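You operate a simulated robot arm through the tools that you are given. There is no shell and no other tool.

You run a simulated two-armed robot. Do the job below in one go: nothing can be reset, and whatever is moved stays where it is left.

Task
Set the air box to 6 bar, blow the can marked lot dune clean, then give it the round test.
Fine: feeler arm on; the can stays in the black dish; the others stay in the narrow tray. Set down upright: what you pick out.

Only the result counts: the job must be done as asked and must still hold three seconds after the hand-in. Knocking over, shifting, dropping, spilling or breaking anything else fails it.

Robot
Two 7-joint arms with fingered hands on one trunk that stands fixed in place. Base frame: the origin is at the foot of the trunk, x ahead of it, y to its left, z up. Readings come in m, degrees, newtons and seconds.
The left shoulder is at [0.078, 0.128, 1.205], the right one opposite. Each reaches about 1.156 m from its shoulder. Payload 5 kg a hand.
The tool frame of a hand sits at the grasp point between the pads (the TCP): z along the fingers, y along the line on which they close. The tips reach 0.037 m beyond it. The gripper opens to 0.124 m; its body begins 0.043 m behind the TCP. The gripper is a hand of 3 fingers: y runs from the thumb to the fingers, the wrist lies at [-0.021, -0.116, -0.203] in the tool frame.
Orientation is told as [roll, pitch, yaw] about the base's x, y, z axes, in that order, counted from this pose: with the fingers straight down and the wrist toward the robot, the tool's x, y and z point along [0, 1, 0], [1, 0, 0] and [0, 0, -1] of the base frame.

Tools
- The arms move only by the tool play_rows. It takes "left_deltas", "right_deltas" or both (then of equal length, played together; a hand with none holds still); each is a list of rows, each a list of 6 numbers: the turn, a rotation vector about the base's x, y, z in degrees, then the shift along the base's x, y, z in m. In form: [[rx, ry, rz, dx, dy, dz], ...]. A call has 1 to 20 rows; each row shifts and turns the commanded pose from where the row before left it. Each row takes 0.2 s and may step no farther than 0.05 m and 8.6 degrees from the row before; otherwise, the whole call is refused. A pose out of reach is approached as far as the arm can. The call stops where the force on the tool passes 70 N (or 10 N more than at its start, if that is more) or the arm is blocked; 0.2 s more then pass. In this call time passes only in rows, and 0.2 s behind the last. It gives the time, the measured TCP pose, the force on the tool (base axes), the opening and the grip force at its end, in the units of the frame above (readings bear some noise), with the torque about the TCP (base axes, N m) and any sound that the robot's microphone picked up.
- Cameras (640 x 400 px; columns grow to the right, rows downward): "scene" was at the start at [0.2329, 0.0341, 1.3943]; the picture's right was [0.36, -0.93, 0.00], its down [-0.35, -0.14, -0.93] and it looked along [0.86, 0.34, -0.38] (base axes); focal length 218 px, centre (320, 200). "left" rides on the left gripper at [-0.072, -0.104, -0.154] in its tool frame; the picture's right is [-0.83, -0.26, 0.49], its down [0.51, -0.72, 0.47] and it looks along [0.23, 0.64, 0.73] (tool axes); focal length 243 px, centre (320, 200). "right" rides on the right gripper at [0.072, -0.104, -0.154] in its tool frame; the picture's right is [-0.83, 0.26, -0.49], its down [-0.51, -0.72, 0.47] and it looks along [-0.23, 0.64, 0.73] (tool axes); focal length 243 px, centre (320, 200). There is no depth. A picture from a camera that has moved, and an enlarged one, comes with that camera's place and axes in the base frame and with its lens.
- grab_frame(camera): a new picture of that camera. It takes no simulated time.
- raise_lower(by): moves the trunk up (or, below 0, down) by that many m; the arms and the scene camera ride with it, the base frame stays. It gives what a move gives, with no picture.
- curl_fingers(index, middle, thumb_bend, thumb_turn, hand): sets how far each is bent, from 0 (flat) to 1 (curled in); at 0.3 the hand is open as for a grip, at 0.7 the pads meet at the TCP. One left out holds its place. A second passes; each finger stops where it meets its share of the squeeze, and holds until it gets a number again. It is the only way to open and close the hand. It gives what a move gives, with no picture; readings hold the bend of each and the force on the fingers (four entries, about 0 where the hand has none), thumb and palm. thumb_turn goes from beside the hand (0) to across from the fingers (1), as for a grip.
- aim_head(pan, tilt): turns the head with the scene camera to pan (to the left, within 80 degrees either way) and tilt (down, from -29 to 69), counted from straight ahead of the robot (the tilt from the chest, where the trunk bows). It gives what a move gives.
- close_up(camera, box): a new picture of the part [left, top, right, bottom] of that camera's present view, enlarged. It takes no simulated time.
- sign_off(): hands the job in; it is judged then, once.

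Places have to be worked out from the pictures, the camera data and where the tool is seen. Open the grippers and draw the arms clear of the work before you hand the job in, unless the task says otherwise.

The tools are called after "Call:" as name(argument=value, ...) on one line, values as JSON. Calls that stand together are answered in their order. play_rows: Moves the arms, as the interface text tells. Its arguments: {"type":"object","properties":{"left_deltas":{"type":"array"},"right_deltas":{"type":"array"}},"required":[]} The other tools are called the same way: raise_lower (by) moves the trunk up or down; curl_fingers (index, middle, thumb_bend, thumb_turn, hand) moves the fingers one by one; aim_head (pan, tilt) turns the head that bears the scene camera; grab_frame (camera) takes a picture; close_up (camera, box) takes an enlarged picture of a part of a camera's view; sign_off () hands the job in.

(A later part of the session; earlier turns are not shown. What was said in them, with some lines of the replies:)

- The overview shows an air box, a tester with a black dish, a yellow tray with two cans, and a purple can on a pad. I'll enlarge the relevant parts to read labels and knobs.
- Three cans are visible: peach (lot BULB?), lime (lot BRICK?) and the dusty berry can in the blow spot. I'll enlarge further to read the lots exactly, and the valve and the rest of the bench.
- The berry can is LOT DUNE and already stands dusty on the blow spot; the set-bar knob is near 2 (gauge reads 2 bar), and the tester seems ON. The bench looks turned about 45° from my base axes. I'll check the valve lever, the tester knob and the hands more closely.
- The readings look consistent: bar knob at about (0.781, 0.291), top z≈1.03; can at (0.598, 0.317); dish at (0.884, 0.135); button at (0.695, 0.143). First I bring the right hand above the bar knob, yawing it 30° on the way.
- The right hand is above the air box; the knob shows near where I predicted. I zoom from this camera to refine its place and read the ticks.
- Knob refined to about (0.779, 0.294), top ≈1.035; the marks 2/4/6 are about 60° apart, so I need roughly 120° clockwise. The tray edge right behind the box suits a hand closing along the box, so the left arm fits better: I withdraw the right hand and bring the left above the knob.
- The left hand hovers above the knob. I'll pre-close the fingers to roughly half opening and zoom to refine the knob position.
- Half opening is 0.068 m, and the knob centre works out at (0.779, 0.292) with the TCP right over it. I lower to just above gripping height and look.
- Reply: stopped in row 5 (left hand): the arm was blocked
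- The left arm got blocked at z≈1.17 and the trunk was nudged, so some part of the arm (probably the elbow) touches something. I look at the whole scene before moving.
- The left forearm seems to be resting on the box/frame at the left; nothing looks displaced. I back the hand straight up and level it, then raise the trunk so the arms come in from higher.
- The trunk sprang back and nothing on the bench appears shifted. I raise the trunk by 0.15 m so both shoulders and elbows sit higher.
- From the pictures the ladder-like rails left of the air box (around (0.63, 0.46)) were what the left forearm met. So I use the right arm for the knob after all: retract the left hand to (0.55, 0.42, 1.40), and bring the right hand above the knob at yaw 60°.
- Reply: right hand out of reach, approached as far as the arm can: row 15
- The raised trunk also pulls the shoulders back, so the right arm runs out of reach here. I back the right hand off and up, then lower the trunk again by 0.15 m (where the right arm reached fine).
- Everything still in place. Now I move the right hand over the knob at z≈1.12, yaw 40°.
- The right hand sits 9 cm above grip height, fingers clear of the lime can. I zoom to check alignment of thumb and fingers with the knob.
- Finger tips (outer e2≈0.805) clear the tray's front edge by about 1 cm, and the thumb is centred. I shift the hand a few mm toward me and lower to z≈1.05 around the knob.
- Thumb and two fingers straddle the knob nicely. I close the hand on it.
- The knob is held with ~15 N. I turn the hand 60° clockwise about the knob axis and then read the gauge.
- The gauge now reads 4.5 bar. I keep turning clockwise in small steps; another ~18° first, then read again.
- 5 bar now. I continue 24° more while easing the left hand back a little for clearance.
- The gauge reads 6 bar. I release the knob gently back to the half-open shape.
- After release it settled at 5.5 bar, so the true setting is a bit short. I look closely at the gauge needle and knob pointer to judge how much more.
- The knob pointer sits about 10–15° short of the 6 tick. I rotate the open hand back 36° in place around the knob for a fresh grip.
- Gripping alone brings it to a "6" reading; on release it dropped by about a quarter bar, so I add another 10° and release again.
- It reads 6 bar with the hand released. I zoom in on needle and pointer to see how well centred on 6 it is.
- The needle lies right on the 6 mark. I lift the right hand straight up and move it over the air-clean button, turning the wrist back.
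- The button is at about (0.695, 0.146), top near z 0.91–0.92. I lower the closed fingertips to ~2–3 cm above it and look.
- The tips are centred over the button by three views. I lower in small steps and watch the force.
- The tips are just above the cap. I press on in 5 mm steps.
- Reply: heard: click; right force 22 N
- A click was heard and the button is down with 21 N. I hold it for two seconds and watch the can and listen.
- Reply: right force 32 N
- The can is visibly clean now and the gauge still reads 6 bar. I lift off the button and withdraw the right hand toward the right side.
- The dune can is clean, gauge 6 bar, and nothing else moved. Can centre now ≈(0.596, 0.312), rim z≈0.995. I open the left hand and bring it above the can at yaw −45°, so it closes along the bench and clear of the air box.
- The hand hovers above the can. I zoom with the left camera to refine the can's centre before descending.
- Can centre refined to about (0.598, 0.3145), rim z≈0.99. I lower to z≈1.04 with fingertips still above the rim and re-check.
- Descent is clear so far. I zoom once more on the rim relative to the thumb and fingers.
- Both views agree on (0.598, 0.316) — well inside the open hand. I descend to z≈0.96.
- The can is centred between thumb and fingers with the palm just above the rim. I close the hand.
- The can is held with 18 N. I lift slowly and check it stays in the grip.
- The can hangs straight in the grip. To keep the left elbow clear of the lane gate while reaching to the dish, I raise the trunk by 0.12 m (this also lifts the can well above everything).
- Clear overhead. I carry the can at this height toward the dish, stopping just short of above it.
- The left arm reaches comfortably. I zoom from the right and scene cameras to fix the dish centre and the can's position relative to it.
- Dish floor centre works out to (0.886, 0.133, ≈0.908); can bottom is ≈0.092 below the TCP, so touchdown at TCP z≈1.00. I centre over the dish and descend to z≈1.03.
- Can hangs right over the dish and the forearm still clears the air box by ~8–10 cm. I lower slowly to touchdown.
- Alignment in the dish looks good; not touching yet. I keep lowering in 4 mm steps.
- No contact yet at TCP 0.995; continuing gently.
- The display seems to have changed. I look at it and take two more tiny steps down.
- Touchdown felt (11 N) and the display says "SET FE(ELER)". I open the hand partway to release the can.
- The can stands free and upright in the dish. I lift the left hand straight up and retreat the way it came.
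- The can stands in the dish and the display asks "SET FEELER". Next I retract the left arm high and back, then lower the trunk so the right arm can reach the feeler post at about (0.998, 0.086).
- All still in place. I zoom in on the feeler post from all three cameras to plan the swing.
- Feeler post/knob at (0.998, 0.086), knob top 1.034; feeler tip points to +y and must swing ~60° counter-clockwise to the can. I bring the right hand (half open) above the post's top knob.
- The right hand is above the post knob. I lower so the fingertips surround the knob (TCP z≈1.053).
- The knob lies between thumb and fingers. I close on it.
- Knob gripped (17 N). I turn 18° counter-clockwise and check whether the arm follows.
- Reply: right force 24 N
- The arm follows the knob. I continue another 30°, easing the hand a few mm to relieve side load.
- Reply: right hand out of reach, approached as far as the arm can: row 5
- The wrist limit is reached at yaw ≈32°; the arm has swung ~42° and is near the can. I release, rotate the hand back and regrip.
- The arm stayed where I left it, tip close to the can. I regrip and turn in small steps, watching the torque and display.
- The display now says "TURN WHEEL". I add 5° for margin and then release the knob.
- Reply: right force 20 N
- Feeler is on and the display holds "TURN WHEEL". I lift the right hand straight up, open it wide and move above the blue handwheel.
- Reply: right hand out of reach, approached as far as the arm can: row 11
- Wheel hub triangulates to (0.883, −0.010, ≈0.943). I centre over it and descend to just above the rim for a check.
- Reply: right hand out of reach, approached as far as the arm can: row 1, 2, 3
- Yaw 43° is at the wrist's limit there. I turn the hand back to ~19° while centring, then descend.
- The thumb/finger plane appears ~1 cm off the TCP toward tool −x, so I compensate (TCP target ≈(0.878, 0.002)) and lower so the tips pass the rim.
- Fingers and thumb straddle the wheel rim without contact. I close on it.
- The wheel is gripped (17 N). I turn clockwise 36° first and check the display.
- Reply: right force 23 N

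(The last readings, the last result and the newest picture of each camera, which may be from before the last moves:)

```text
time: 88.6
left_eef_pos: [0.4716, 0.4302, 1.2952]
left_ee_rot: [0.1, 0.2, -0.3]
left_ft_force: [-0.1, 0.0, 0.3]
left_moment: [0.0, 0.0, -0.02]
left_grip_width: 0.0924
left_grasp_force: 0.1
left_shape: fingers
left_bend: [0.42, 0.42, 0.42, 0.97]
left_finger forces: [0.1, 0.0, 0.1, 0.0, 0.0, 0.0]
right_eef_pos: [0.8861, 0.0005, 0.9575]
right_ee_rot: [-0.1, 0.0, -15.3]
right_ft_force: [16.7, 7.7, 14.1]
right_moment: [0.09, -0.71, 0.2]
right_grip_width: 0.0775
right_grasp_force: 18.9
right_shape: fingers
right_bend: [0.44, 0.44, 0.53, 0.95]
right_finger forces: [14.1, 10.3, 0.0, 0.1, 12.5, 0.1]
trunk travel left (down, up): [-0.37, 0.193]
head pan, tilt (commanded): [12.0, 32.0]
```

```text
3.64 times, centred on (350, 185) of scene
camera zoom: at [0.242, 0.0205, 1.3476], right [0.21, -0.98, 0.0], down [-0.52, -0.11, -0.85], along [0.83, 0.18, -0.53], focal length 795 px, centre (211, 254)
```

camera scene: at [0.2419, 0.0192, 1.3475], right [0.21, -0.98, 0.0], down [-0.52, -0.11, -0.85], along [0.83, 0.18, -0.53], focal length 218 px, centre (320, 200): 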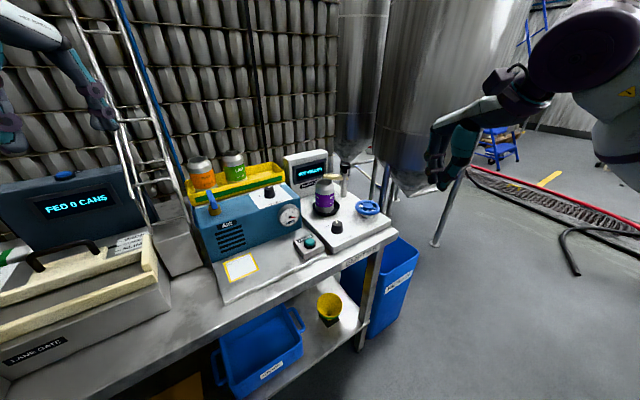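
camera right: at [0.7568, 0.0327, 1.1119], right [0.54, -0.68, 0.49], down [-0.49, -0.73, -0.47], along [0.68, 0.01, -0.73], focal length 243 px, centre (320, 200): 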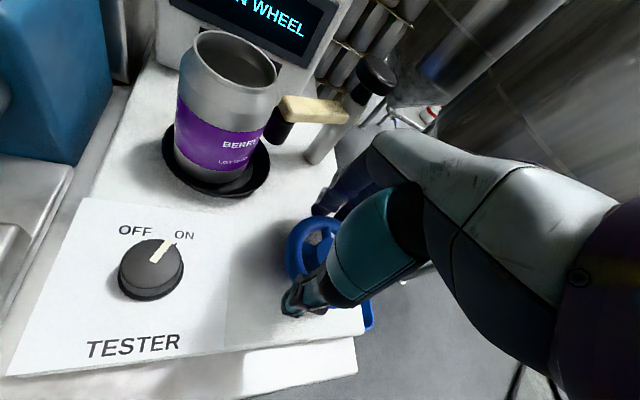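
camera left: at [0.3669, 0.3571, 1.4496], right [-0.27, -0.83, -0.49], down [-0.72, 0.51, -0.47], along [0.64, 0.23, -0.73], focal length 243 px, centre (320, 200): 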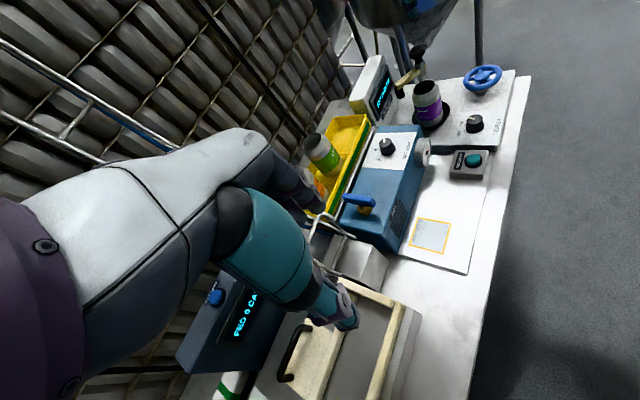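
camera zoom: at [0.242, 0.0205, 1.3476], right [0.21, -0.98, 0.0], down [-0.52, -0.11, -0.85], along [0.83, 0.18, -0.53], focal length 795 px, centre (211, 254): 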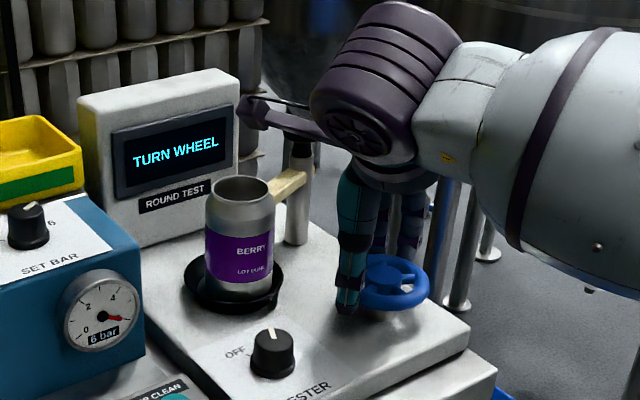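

The can turns with the wheel (label has rotated). I continue the stroke another 42°.

Call:
play_rows(right_deltas=[[0, 0, -6, 0.001, -0.0004, 0.0003], [0, 0, -6, 0.001, -0.0005, 0.0003], [0, 0, -6, 0.0009, -0.0005, 0.0003], [0, 0, -6, 0.0009, -0.0006, 0], [0, 0, -6, 0.0008, -0.0007, 0], [0, 0, -6, 0.0008, -0.0008, 0], [0, 0, -6, 0.0007, -0.0008, 0]])

Call:
close_up(camera="left", box=[350, 20, 540, 150])

Call:
close_up(camera="scene", box=[275, 130, 425, 240])

Call:
grab_frame(camera="right")

```text
time: 90.2
left_eef_pos: [0.4722, 0.4302, 1.294]
left_ee_rot: [0.0, 0.3, -0.2]
left_ft_force: [0.5, -0.1, -1.0]
left_moment: [-0.01, 0.01, 0.01]
left_grip_width: 0.0922
left_grasp_force: 0.0
left_shape: fingers
left_bend: [0.42, 0.42, 0.42, 0.97]
left_finger forces: [0.0, 0.0, 0.0, 0.0, 0.0, 0.0]
right_eef_pos: [0.8926, -0.0043, 0.9579]
right_ee_rot: [-0.1, 0.0, -57.3]
right_ft_force: [19.5, 5.1, 11.6]
right_moment: [-0.07, -0.66, 0.11]
right_grip_width: 0.0769
right_grasp_force: 19.7
right_shape: fingers
right_bend: [0.44, 0.45, 0.53, 0.93]
right_finger forces: [13.3, 8.4, 0.1, 0.0, 16.7, 0.0]
trunk travel left (down, up): [-0.37, 0.193]
head pan, tilt (commanded): [12.0, 32.0]
```

```text
3.08 times, centred on (445, 85) of left
camera zoom: at [0.3682, 0.3575, 1.4491], right [-0.27, -0.83, -0.49], down [-0.72, 0.51, -0.47], along [0.64, 0.23, -0.73], focal length 746 px, centre (-65, 554)
```

zoom: 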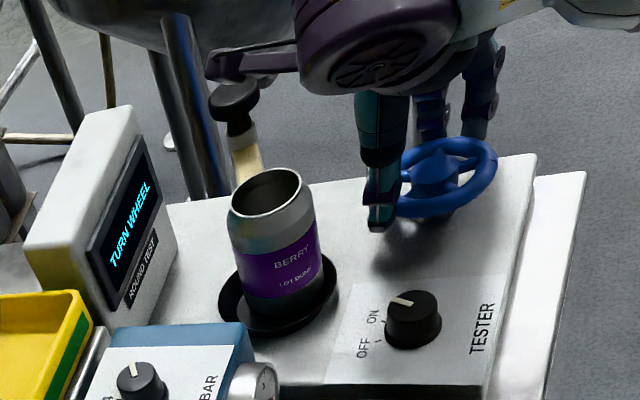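

```text
3.64 times, centred on (350, 185) of scene
camera zoom: at [0.243, 0.0201, 1.3473], right [0.21, -0.98, 0.0], down [-0.52, -0.11, -0.85], along [0.83, 0.18, -0.53], focal length 795 px, centre (211, 254)
```

zoom: 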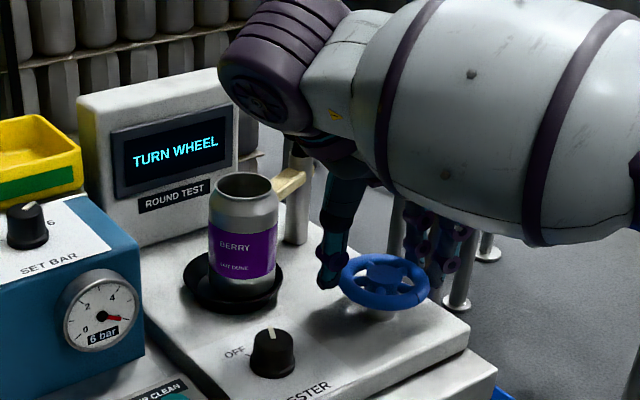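

```text
taken
camera right: at [0.8969, 0.1234, 1.1113], right [-0.56, -0.67, 0.49], down [-0.82, 0.33, -0.47], along [0.15, -0.67, -0.73], focal length 243 px, centre (320, 200)
```

right: 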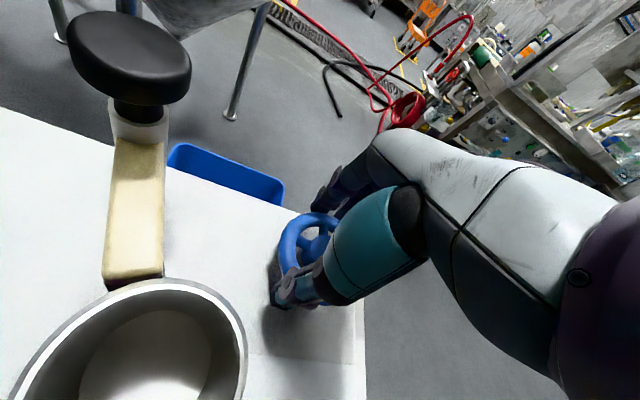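

The can turns with the wheel roughly 1:1; about 78° done. I release, swing the open hand back 78°, and regrip for the next stroke.

Call:
curl_fingers(hand="right", index=0.3, middle=0.3, thumb_bend=0.3)

Call:
play_rows(right_deltas=[[0, 0, 6, -0.0007, 0.0009, 0], [0, 0, 6, -0.0008, 0.0008, 0], [0, 0, 6, -0.0009, 0.0007, 0], [0, 0, 6, -0.0009, 0.0006, 0], [0, 0, 6, -0.001, 0.0005, 0], [0, 0, 6, -0.001, 0.0005, 0], [0, 0, 6, -0.0011, 0.0003, 0], [0, 0, 6, -0.0011, 0.0002, 0], [0, 0, 6, -0.0011, 0.0001, 0], [0, 0, 6, -0.0011, 0, 0], [0, 0, 6, -0.0011, -0.0001, 0], [0, 0, 6, -0.0011, -0.0002, 0], [0, 0, 6, -0.0011, -0.0003, 0]])

Call:
close_up(camera="left", box=[350, 20, 540, 150])

Call:
grab_frame(camera="right")

```text
time: 91.2
left_eef_pos: [0.4707, 0.429, 1.2949]
left_ee_rot: [0.0, 0.2, -0.2]
left_ft_force: [0.1, 0.0, -0.3]
left_moment: [-0.03, 0.02, -0.01]
left_grip_width: 0.0923
left_grasp_force: 0.1
left_shape: fingers
left_bend: [0.42, 0.42, 0.42, 0.97]
left_finger forces: [0.1, 0.0, 0.1, 0.1, 0.1, 0.0]
right_eef_pos: [0.8912, -0.0046, 0.9582]
right_ee_rot: [0.0, 0.0, -57.2]
right_ft_force: [0.3, -0.8, 0.0]
right_moment: [-0.01, 0.01, 0.01]
right_grip_width: 0.1284
right_grasp_force: 0.1
right_shape: fingers
right_bend: [0.3, 0.3, 0.3, 0.97]
right_finger forces: [0.1, 0.0, 0.0, 0.0, 0.0, 0.0]
trunk travel left (down, up): [-0.37, 0.193]
head pan, tilt (commanded): [12.0, 32.0]
```

```text
time: 94.0
left_eef_pos: [0.4705, 0.4293, 1.2952]
left_ee_rot: [0.0, 0.2, -0.3]
left_ft_force: [0.1, -0.3, 0.8]
left_moment: [0.02, 0.02, 0.0]
left_grip_width: 0.0923
left_grasp_force: 0.0
left_shape: fingers
left_bend: [0.42, 0.42, 0.42, 0.97]
left_finger forces: [0.1, 0.0, 0.0, 0.1, 0.1, 0.0]
right_eef_pos: [0.8778, -0.0001, 0.9581]
right_ee_rot: [-0.1, -0.1, 20.9]
right_ft_force: [0.7, -0.8, 0.1]
right_moment: [-0.03, -0.02, -0.04]
right_grip_width: 0.1284
right_grasp_force: 0.0
right_shape: fingers
right_bend: [0.3, 0.3, 0.3, 0.97]
right_finger forces: [0.0, 0.1, 0.0, 0.0, 0.1, 0.1]
trunk travel left (down, up): [-0.37, 0.193]
head pan, tilt (commanded): [12.0, 32.0]
```

```text
3.08 times, centred on (445, 85) of left
camera zoom: at [0.367, 0.3562, 1.4498], right [-0.27, -0.83, -0.49], down [-0.72, 0.51, -0.47], along [0.64, 0.23, -0.73], focal length 746 px, centre (-65, 554)
```

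zoom: 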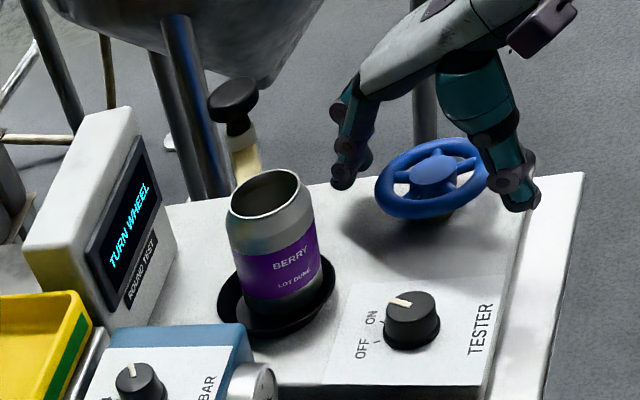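

```text
taken
camera right: at [0.7556, 0.031, 1.1115], right [0.54, -0.68, 0.49], down [-0.49, -0.73, -0.47], along [0.68, 0.01, -0.73], focal length 243 px, centre (320, 200)
```

right: 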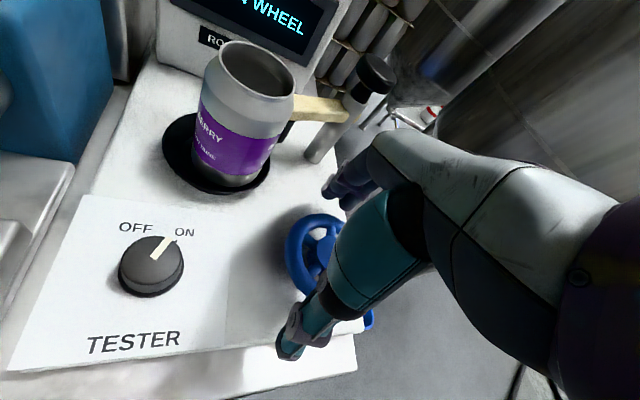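

The hand is back for the next stroke; the slightly off-centre can now approaches the feeler tip. I zoom on that before continuing.

Call:
close_up(camera="right", box=[150, 20, 350, 220])

Call:
close_up(camera="scene", box=[285, 140, 405, 230])

Call:
close_up(camera="left", box=[390, 40, 470, 130])

```text
2.00 times, centred on (250, 120) of right
camera zoom: at [0.7556, 0.031, 1.1115], right [0.54, -0.68, 0.49], down [-0.49, -0.73, -0.47], along [0.68, 0.01, -0.73], focal length 485 px, centre (460, 360)
```

zoom: 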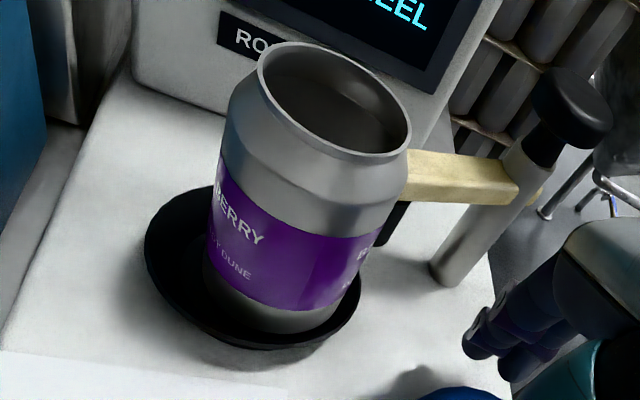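

```text
4.44 times, centred on (345, 185) of scene
camera zoom: at [0.242, 0.0189, 1.3475], right [0.21, -0.98, 0.0], down [-0.52, -0.11, -0.85], along [0.83, 0.18, -0.53], focal length 971 px, centre (209, 267)
```

zoom: 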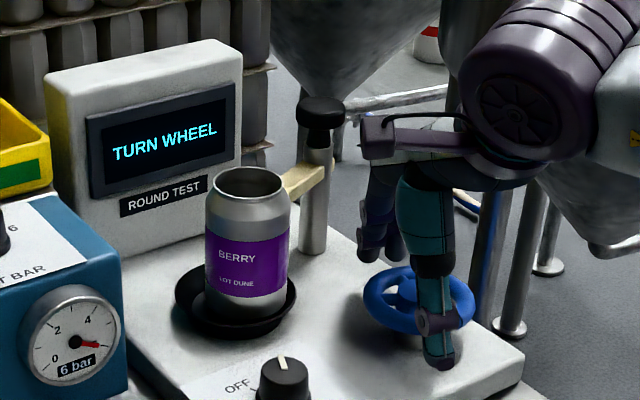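

```text
4.44 times, centred on (430, 85) of left
camera zoom: at [0.367, 0.3562, 1.4498], right [-0.27, -0.83, -0.49], down [-0.72, 0.51, -0.47], along [0.64, 0.23, -0.73], focal length 1078 px, centre (-169, 711)
```

zoom: 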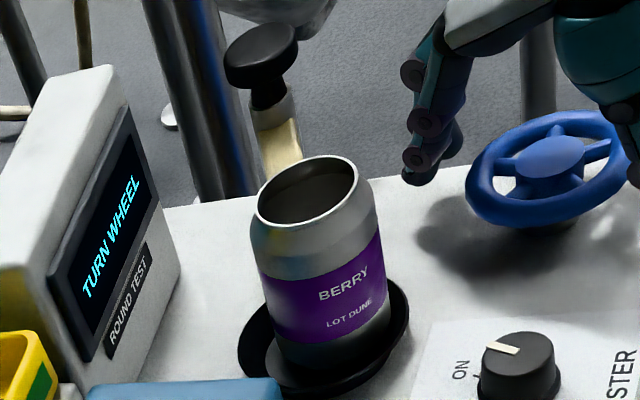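

The can is close to or touching the feeler tip; it should just be nudged toward centre. I regrip the wheel and make a half stroke, then look again.

Call:
curl_fingers(hand="right", index=0.6, middle=0.6, thumb_bend=0.6)

Call:
play_rows(right_deltas=[[0, 0, -5, 0.0009, 0.0002, 0], [0, 0, -5, 0.0009, 0.0001, 0], [0, 0, -5, 0.0009, 0, 0], [0, 0, -5, 0.0009, -0.0001, 0], [0, 0, -5, 0.0009, -0.0002, 0], [0, 0, -5, 0.0009, -0.0003, 0]])

Call:
close_up(camera="left", box=[370, 40, 520, 150])

Call:
close_up(camera="scene", box=[285, 140, 405, 230])

Call:
grab_frame(camera="right")

```text
time: 95.0
left_eef_pos: [0.4708, 0.4291, 1.2954]
left_ee_rot: [0.0, 0.4, -0.3]
left_ft_force: [-0.2, -0.3, 0.3]
left_moment: [0.0, 0.03, -0.02]
left_grip_width: 0.0924
left_grasp_force: 0.0
left_shape: fingers
left_bend: [0.42, 0.42, 0.42, 0.97]
left_finger forces: [0.1, 0.0, 0.1, 0.1, 0.0, 0.1]
right_eef_pos: [0.8803, 0.0007, 0.9577]
right_ee_rot: [-0.1, -0.1, 20.8]
right_ft_force: [11.4, 4.4, 5.0]
right_moment: [0.08, -0.56, 0.15]
right_grip_width: 0.0785
right_grasp_force: 17.7
right_shape: fingers
right_bend: [0.45, 0.44, 0.51, 0.97]
right_finger forces: [11.9, 11.5, 0.1, 0.0, 10.9, 0.0]
trunk travel left (down, up): [-0.37, 0.193]
head pan, tilt (commanded): [12.0, 32.0]
```

```text
time: 96.4
left_eef_pos: [0.4695, 0.4299, 1.2945]
left_ee_rot: [0.0, 0.4, -0.3]
left_ft_force: [-0.1, 0.1, -0.4]
left_moment: [-0.01, -0.02, 0.0]
left_grip_width: 0.0923
left_grasp_force: 0.0
left_shape: fingers
left_bend: [0.42, 0.42, 0.42, 0.97]
left_finger forces: [0.0, 0.1, 0.0, 0.0, 0.1, 0.0]
right_eef_pos: [0.8839, 0.0012, 0.9581]
right_ee_rot: [-0.1, 0.1, -9.3]
right_ft_force: [17.1, 7.7, 7.6]
right_moment: [0.12, -0.65, 0.22]
right_grip_width: 0.079
right_grasp_force: 18.4
right_shape: fingers
right_bend: [0.43, 0.44, 0.52, 0.96]
right_finger forces: [14.4, 11.5, 0.0, 0.1, 12.0, 0.0]
trunk travel left (down, up): [-0.37, 0.193]
head pan, tilt (commanded): [12.0, 32.0]
```

```text
3.64 times, centred on (445, 95) of left
camera zoom: at [0.368, 0.3579, 1.4491], right [-0.27, -0.83, -0.49], down [-0.72, 0.51, -0.47], along [0.64, 0.23, -0.73], focal length 882 px, centre (-134, 582)
```

zoom: 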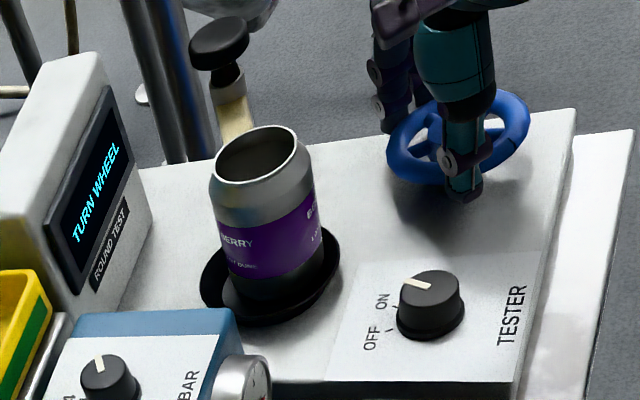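

```text
4.44 times, centred on (345, 185) of scene
camera zoom: at [0.2429, 0.0204, 1.3473], right [0.21, -0.98, 0.0], down [-0.52, -0.11, -0.85], along [0.83, 0.18, -0.53], focal length 971 px, centre (209, 267)
```

zoom: 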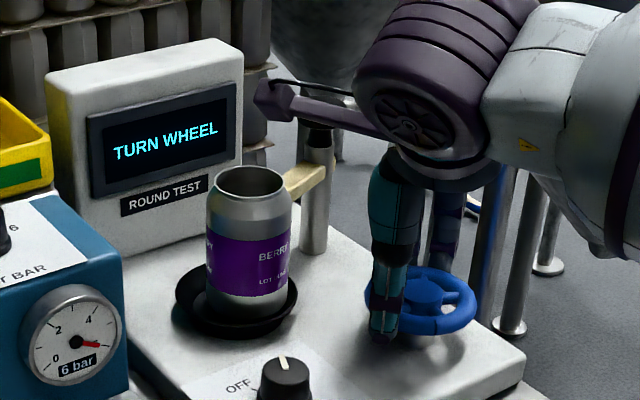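

```text
taken
camera right: at [0.7936, 0.0893, 1.1119], right [0.12, -0.86, 0.49], down [-0.79, -0.38, -0.47], along [0.6, -0.33, -0.73], focal length 243 px, centre (320, 200)
```

right: 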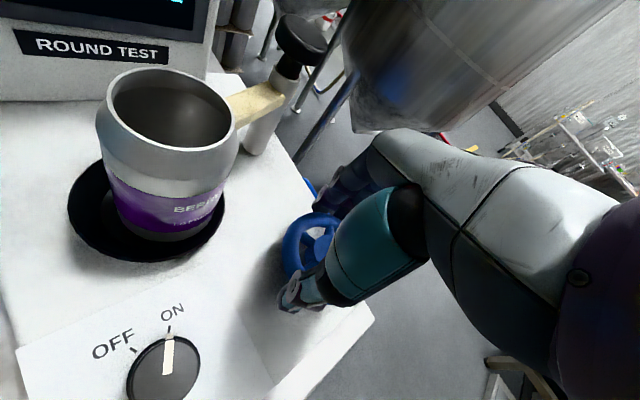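

Still "TURN WHEEL", feeler steady and the can keeps rotating upright. I finish this stroke.

Call:
play_rows(right_deltas=[[0, 0, -6, 0.001, -0.0003, 0], [0, 0, -6, 0.001, -0.0004, 0], [0, 0, -6, 0.001, -0.0005, 0], [0, 0, -6, 0.0009, -0.0005, 0], [0, 0, -6, 0.0009, -0.0006, 0], [0, 0, -6, 0.0008, -0.0007, 0], [0, 0, -6, 0.0008, -0.0008, 0], [0, 0, -6, 0.0007, -0.0008, 0]])

Call:
curl_fingers(hand="right", index=0.3, middle=0.3, thumb_bend=0.3)

Call:
play_rows(right_deltas=[[0, 0, 6, -0.0007, 0.0009, 0], [0, 0, 6, -0.0008, 0.0008, 0], [0, 0, 6, -0.0009, 0.0007, 0], [0, 0, 6, -0.0009, 0.0006, 0], [0, 0, 6, -0.001, 0.0005, 0], [0, 0, 6, -0.001, 0.0005, 0], [0, 0, 6, -0.0011, 0.0003, 0], [0, 0, 6, -0.0011, 0.0002, 0], [0, 0, 6, -0.0011, 0.0001, 0], [0, 0, 6, -0.0011, 0, 0], [0, 0, 6, -0.0011, -0.0001, 0], [0, 0, 6, -0.0011, -0.0002, 0], [0, 0, 6, -0.0011, -0.0003, 0]])

Call:
close_up(camera="left", box=[370, 40, 520, 150])

Call:
close_up(camera="scene", box=[285, 140, 405, 230])

Call:
grab_frame(camera="right")

```text
time: 98.2
left_eef_pos: [0.4715, 0.4301, 1.2935]
left_ee_rot: [0.0, 0.3, -0.3]
left_ft_force: [-0.9, 0.4, 0.7]
left_moment: [-0.01, -0.01, -0.02]
left_grip_width: 0.0926
left_grasp_force: 0.0
left_shape: fingers
left_bend: [0.42, 0.42, 0.42, 0.97]
left_finger forces: [0.0, 0.0, 0.0, 0.0, 0.0, 0.1]
right_eef_pos: [0.8912, -0.0053, 0.9575]
right_ee_rot: [0.0, 0.0, -57.4]
right_ft_force: [16.4, 5.3, 8.7]
right_moment: [0.08, -0.49, 0.07]
right_grip_width: 0.0792
right_grasp_force: 18.8
right_shape: fingers
right_bend: [0.44, 0.45, 0.52, 0.94]
right_finger forces: [11.8, 7.9, 0.0, 0.0, 17.8, 0.1]
trunk travel left (down, up): [-0.37, 0.193]
head pan, tilt (commanded): [12.0, 32.0]
```

```text
time: 99.2
left_eef_pos: [0.4692, 0.4277, 1.2949]
left_ee_rot: [0.0, 0.1, -0.3]
left_ft_force: [-0.4, -0.3, 0.0]
left_moment: [0.01, -0.01, -0.02]
left_grip_width: 0.0922
left_grasp_force: 0.0
left_shape: fingers
left_bend: [0.42, 0.42, 0.42, 0.97]
left_finger forces: [0.0, 0.0, 0.0, 0.0, 0.1, 0.1]
right_eef_pos: [0.8922, -0.0041, 0.9578]
right_ee_rot: [0.0, -0.1, -57.3]
right_ft_force: [-0.1, 0.5, 0.4]
right_moment: [-0.02, -0.01, 0.0]
right_grip_width: 0.1286
right_grasp_force: 0.1
right_shape: fingers
right_bend: [0.3, 0.3, 0.3, 0.97]
right_finger forces: [0.0, 0.0, 0.0, 0.0, 0.0, 0.1]
trunk travel left (down, up): [-0.37, 0.193]
head pan, tilt (commanded): [12.0, 32.0]
```

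```text
time: 102.0
left_eef_pos: [0.4701, 0.4294, 1.2944]
left_ee_rot: [0.2, 0.2, -0.2]
left_ft_force: [0.4, 1.4, 0.1]
left_moment: [0.0, 0.0, -0.03]
left_grip_width: 0.0924
left_grasp_force: 0.0
left_shape: fingers
left_bend: [0.42, 0.42, 0.42, 0.97]
left_finger forces: [0.1, 0.0, 0.1, 0.0, 0.0, 0.0]
right_eef_pos: [0.8779, -0.0013, 0.9587]
right_ee_rot: [0.1, -0.1, 20.8]
right_ft_force: [-0.5, -0.3, -0.2]
right_moment: [0.0, -0.02, -0.02]
right_grip_width: 0.1283
right_grasp_force: 0.0
right_shape: fingers
right_bend: [0.3, 0.3, 0.3, 0.97]
right_finger forces: [0.0, 0.0, 0.0, 0.0, 0.0, 0.0]
trunk travel left (down, up): [-0.37, 0.193]
head pan, tilt (commanded): [12.0, 32.0]
```

```text
3.64 times, centred on (445, 95) of left
camera zoom: at [0.367, 0.3562, 1.4498], right [-0.27, -0.83, -0.49], down [-0.72, 0.51, -0.47], along [0.64, 0.23, -0.73], focal length 882 px, centre (-134, 582)
```

zoom: 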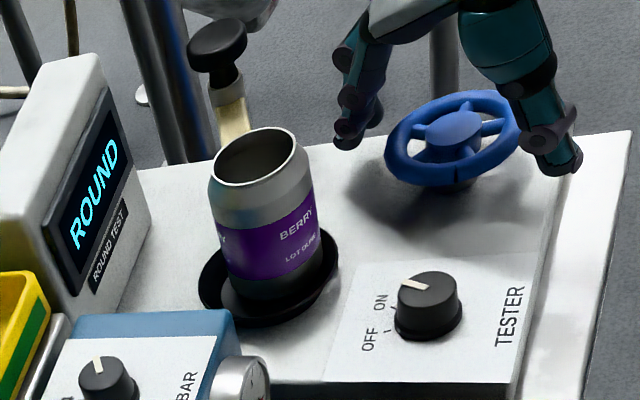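

```text
4.44 times, centred on (345, 185) of scene
camera zoom: at [0.242, 0.0188, 1.3475], right [0.21, -0.98, 0.0], down [-0.52, -0.11, -0.85], along [0.83, 0.18, -0.53], focal length 971 px, centre (209, 267)
```

zoom: 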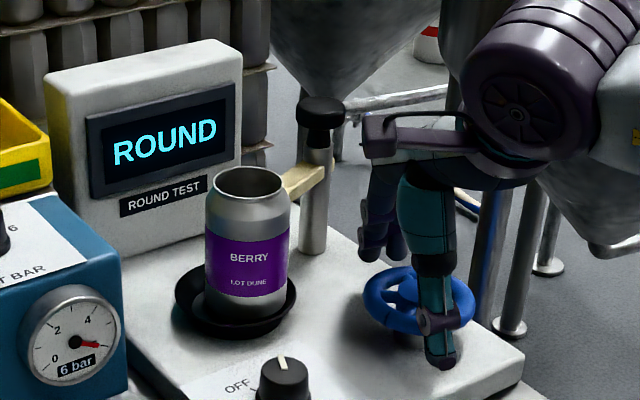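

```text
taken
camera right: at [0.7554, 0.0301, 1.1124], right [0.54, -0.68, 0.49], down [-0.49, -0.73, -0.47], along [0.68, 0.01, -0.73], focal length 243 px, centre (320, 200)
```

right: 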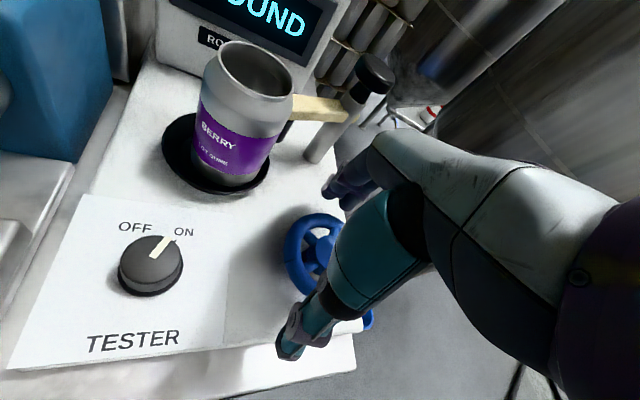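

The display now reads "ROUND" – the test is done, gauge still 6 bar, feeler on, can upright in the dish. I lift the open right hand straight up off the wheel and withdraw it to the right.

Call:
play_rows(right_deltas=[[0, 0, 0, 0, 0, 0.02], [0, 0, 0, 0, 0, 0.04], [0, 0, 0, 0, 0, 0.045], [0, 0, 0, 0, 0, 0.045], [0, 0, 0, 0, 0, 0.045], [0, 0, 0, -0.02, -0.035, 0.02], [0, 0, 0, -0.03, -0.035, 0.01], [0, 0, 0, -0.03, -0.035, 0], [0, 0, 0, -0.03, -0.035, 0], [0, 0, 0, -0.03, -0.035, 0], [0, 0, 0, -0.03, -0.03, 0]])

Call:
curl_fingers(hand="left", index=0.3, middle=0.3, thumb_bend=0.3)

Call:
play_rows(left_deltas=[[0, 0, 0, -0.01, 0, 0.04], [0, 0, 0, -0.01, 0, 0.04], [0, 0, 0, 0, 0, 0.02], [0, 0, 0, 0, 0, 0]])

Call:
grab_frame(camera="scene")

Call:
close_up(camera="scene", box=[270, 130, 420, 250])

Call:
grab_frame(camera="right")

Call:
grab_frame(camera="left")

```text
time: 104.4
left_eef_pos: [0.4683, 0.4284, 1.2968]
left_ee_rot: [0.1, 0.1, -0.3]
left_ft_force: [-1.6, -0.7, -0.4]
left_moment: [0.03, 0.02, -0.01]
left_grip_width: 0.0922
left_grasp_force: 0.1
left_shape: fingers
left_bend: [0.42, 0.42, 0.42, 0.97]
left_finger forces: [0.0, 0.0, 0.0, 0.0, 0.0, 0.1]
right_eef_pos: [0.7081, -0.2078, 1.1848]
right_ee_rot: [0.0, -0.1, 20.9]
right_ft_force: [-0.4, 0.8, 0.9]
right_moment: [0.03, -0.04, -0.02]
right_grip_width: 0.1288
right_grasp_force: 0.0
right_shape: fingers
right_bend: [0.3, 0.3, 0.3, 0.97]
right_finger forces: [0.0, 0.1, 0.0, 0.0, 0.0, 0.0]
trunk travel left (down, up): [-0.37, 0.193]
head pan, tilt (commanded): [12.0, 32.0]
```

```text
time: 105.4
left_eef_pos: [0.4705, 0.4286, 1.2943]
left_ee_rot: [0.1, 0.2, -0.3]
left_ft_force: [-0.9, -0.2, -0.3]
left_moment: [0.01, -0.02, 0.02]
left_grip_width: 0.1284
left_grasp_force: 0.0
left_shape: fingers
left_bend: [0.3, 0.3, 0.3, 0.97]
left_finger forces: [0.0, 0.1, 0.0, 0.1, 0.0, 0.1]
right_eef_pos: [0.7093, -0.2062, 1.1857]
right_ee_rot: [0.0, -0.1, 20.8]
right_ft_force: [-0.3, 0.0, 0.3]
right_moment: [0.02, -0.01, 0.0]
right_grip_width: 0.1287
right_grasp_force: 0.1
right_shape: fingers
right_bend: [0.3, 0.3, 0.3, 0.97]
right_finger forces: [0.1, 0.1, 0.0, 0.0, 0.0, 0.0]
trunk travel left (down, up): [-0.37, 0.193]
head pan, tilt (commanded): [12.0, 32.0]
```

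```text
time: 106.4
left_eef_pos: [0.4425, 0.4278, 1.3991]
left_ee_rot: [0.1, 0.0, -0.3]
left_ft_force: [-0.6, -1.0, 0.7]
left_moment: [0.03, -0.06, -0.02]
left_grip_width: 0.1286
left_grasp_force: 0.1
left_shape: fingers
left_bend: [0.3, 0.3, 0.3, 0.97]
left_finger forces: [0.1, 0.0, 0.0, 0.0, 0.1, 0.1]
right_eef_pos: [0.7055, -0.2089, 1.1892]
right_ee_rot: [0.0, -0.5, 20.7]
right_ft_force: [-0.2, 0.4, 0.4]
right_moment: [0.01, -0.1, -0.03]
right_grip_width: 0.1286
right_grasp_force: 0.1
right_shape: fingers
right_bend: [0.3, 0.3, 0.3, 0.97]
right_finger forces: [0.0, 0.0, 0.0, 0.1, 0.0, 0.0]
trunk travel left (down, up): [-0.37, 0.193]
head pan, tilt (commanded): [12.0, 32.0]
```

```text
taken
camera scene: at [0.2361, 0.017, 1.3489], right [0.21, -0.98, 0.0], down [-0.51, -0.11, -0.85], along [0.83, 0.18, -0.53], focal length 218 px, centre (320, 200)
```

scene: 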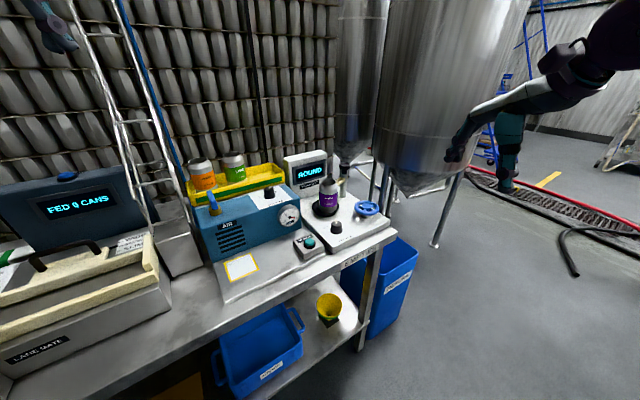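

```text
3.33 times, centred on (345, 190) of scene
camera zoom: at [0.2361, 0.017, 1.3489], right [0.21, -0.98, 0.0], down [-0.51, -0.11, -0.85], along [0.83, 0.18, -0.53], focal length 728 px, centre (237, 233)
```

zoom: 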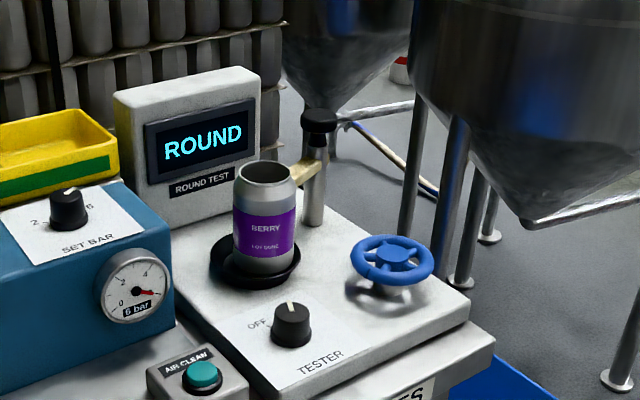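

```text
taken
camera right: at [0.5806, -0.1768, 1.3426], right [0.54, -0.69, 0.49], down [-0.49, -0.73, -0.48], along [0.69, 0.01, -0.73], focal length 243 px, centre (320, 200)
```

right: 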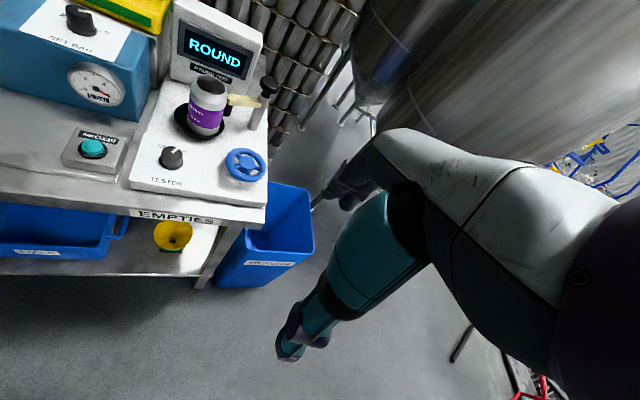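

```text
taken
camera left: at [0.3388, 0.3548, 1.5537], right [-0.27, -0.83, -0.49], down [-0.72, 0.51, -0.47], along [0.64, 0.23, -0.73], focal length 243 px, centre (320, 200)
```

left: 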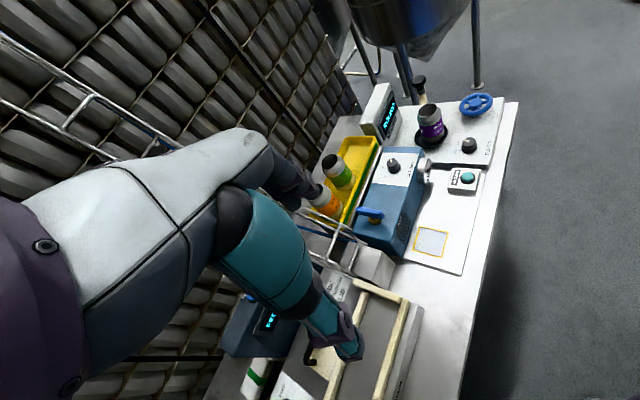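

Everything looks right. As a last check I look at the left part of the bench and the gauge/can labels once more.

Call:
aim_head(pan=30, tilt=28)

Call:
grab_frame(camera="scene")

Call:
close_up(camera="scene", box=[250, 170, 440, 290])

Call:
close_up(camera="right", box=[40, 20, 290, 200])

```text
time: 107.2
left_eef_pos: [0.4506, 0.4311, 1.3941]
left_ee_rot: [0.0, 0.6, -0.3]
left_ft_force: [0.8, 0.0, 0.1]
left_moment: [-0.02, 0.03, 0.0]
left_grip_width: 0.1285
left_grasp_force: 0.0
left_shape: fingers
left_bend: [0.3, 0.3, 0.3, 0.97]
left_finger forces: [0.0, 0.0, 0.1, 0.0, 0.0, 0.1]
right_eef_pos: [0.7113, -0.2046, 1.1846]
right_ee_rot: [0.0, 0.0, 20.9]
right_ft_force: [0.2, 0.3, 0.0]
right_moment: [-0.03, 0.02, 0.0]
right_grip_width: 0.1284
right_grasp_force: 0.1
right_shape: fingers
right_bend: [0.3, 0.3, 0.3, 0.97]
right_finger forces: [0.0, 0.0, 0.1, 0.0, 0.0, 0.1]
trunk travel left (down, up): [-0.37, 0.193]
head pan, tilt (commanded): [30.0, 28.0]
```

```text
taken
camera scene: at [0.235, 0.0467, 1.3535], right [0.5, -0.87, 0.0], down [-0.41, -0.24, -0.88], along [0.76, 0.44, -0.47], focal length 218 px, centre (320, 200)
```

scene: 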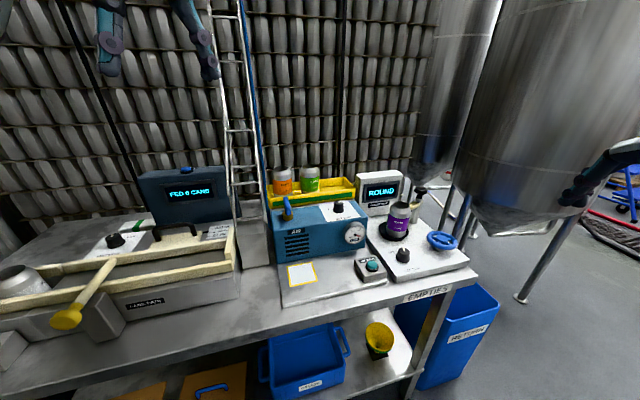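

```text
3.33 times, centred on (345, 230) of scene
camera zoom: at [0.235, 0.0467, 1.3535], right [0.5, -0.87, 0.0], down [-0.41, -0.24, -0.88], along [0.76, 0.44, -0.47], focal length 728 px, centre (237, 100)
```

zoom: 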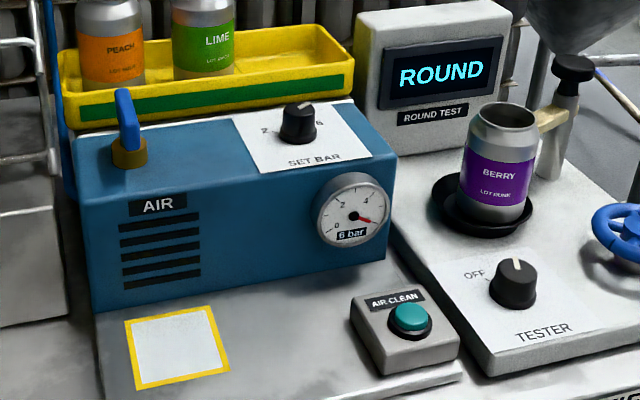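

```text
2.22 times, centred on (165, 110) of right
camera zoom: at [0.5883, -0.1734, 1.3387], right [0.54, -0.68, 0.49], down [-0.49, -0.73, -0.47], along [0.68, 0.01, -0.73], focal length 539 px, centre (664, 400)
```

zoom: 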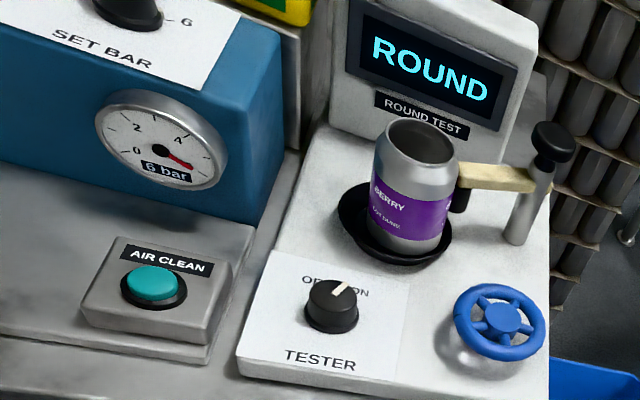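

The air box reads 6 bar and the dune can is clean. It stands upright in the black dish with the feeler on, and the tester shows "ROUND". The peach and lime cans are still in the tray, and both hands are open and clear, so I hand the job in.

Call:
sign_off()

```text
The job is handed in.
```

The job is finished and handed in:

- **Air box:** set to 6 bar; the needle sits on the 6 mark.
- **Lot dune can (berry):** blown clean on the pad, then set upright in the black dish.
- **Round test:** the feeler arm is on. I turned the wheel in two strokes, about 155° in all, until the tester showed "ROUND".
- **Other cans:** peach and lime are still in the narrow tray.

Early on, the left arm bumped something at the left end of the bench. It was probably the rails beside the air box or the lane gate, and the trunk was pushed briefly. I backed off at once, and in the pictures afterwards nothing looked shifted.

Both hands are open and clear of the bench.
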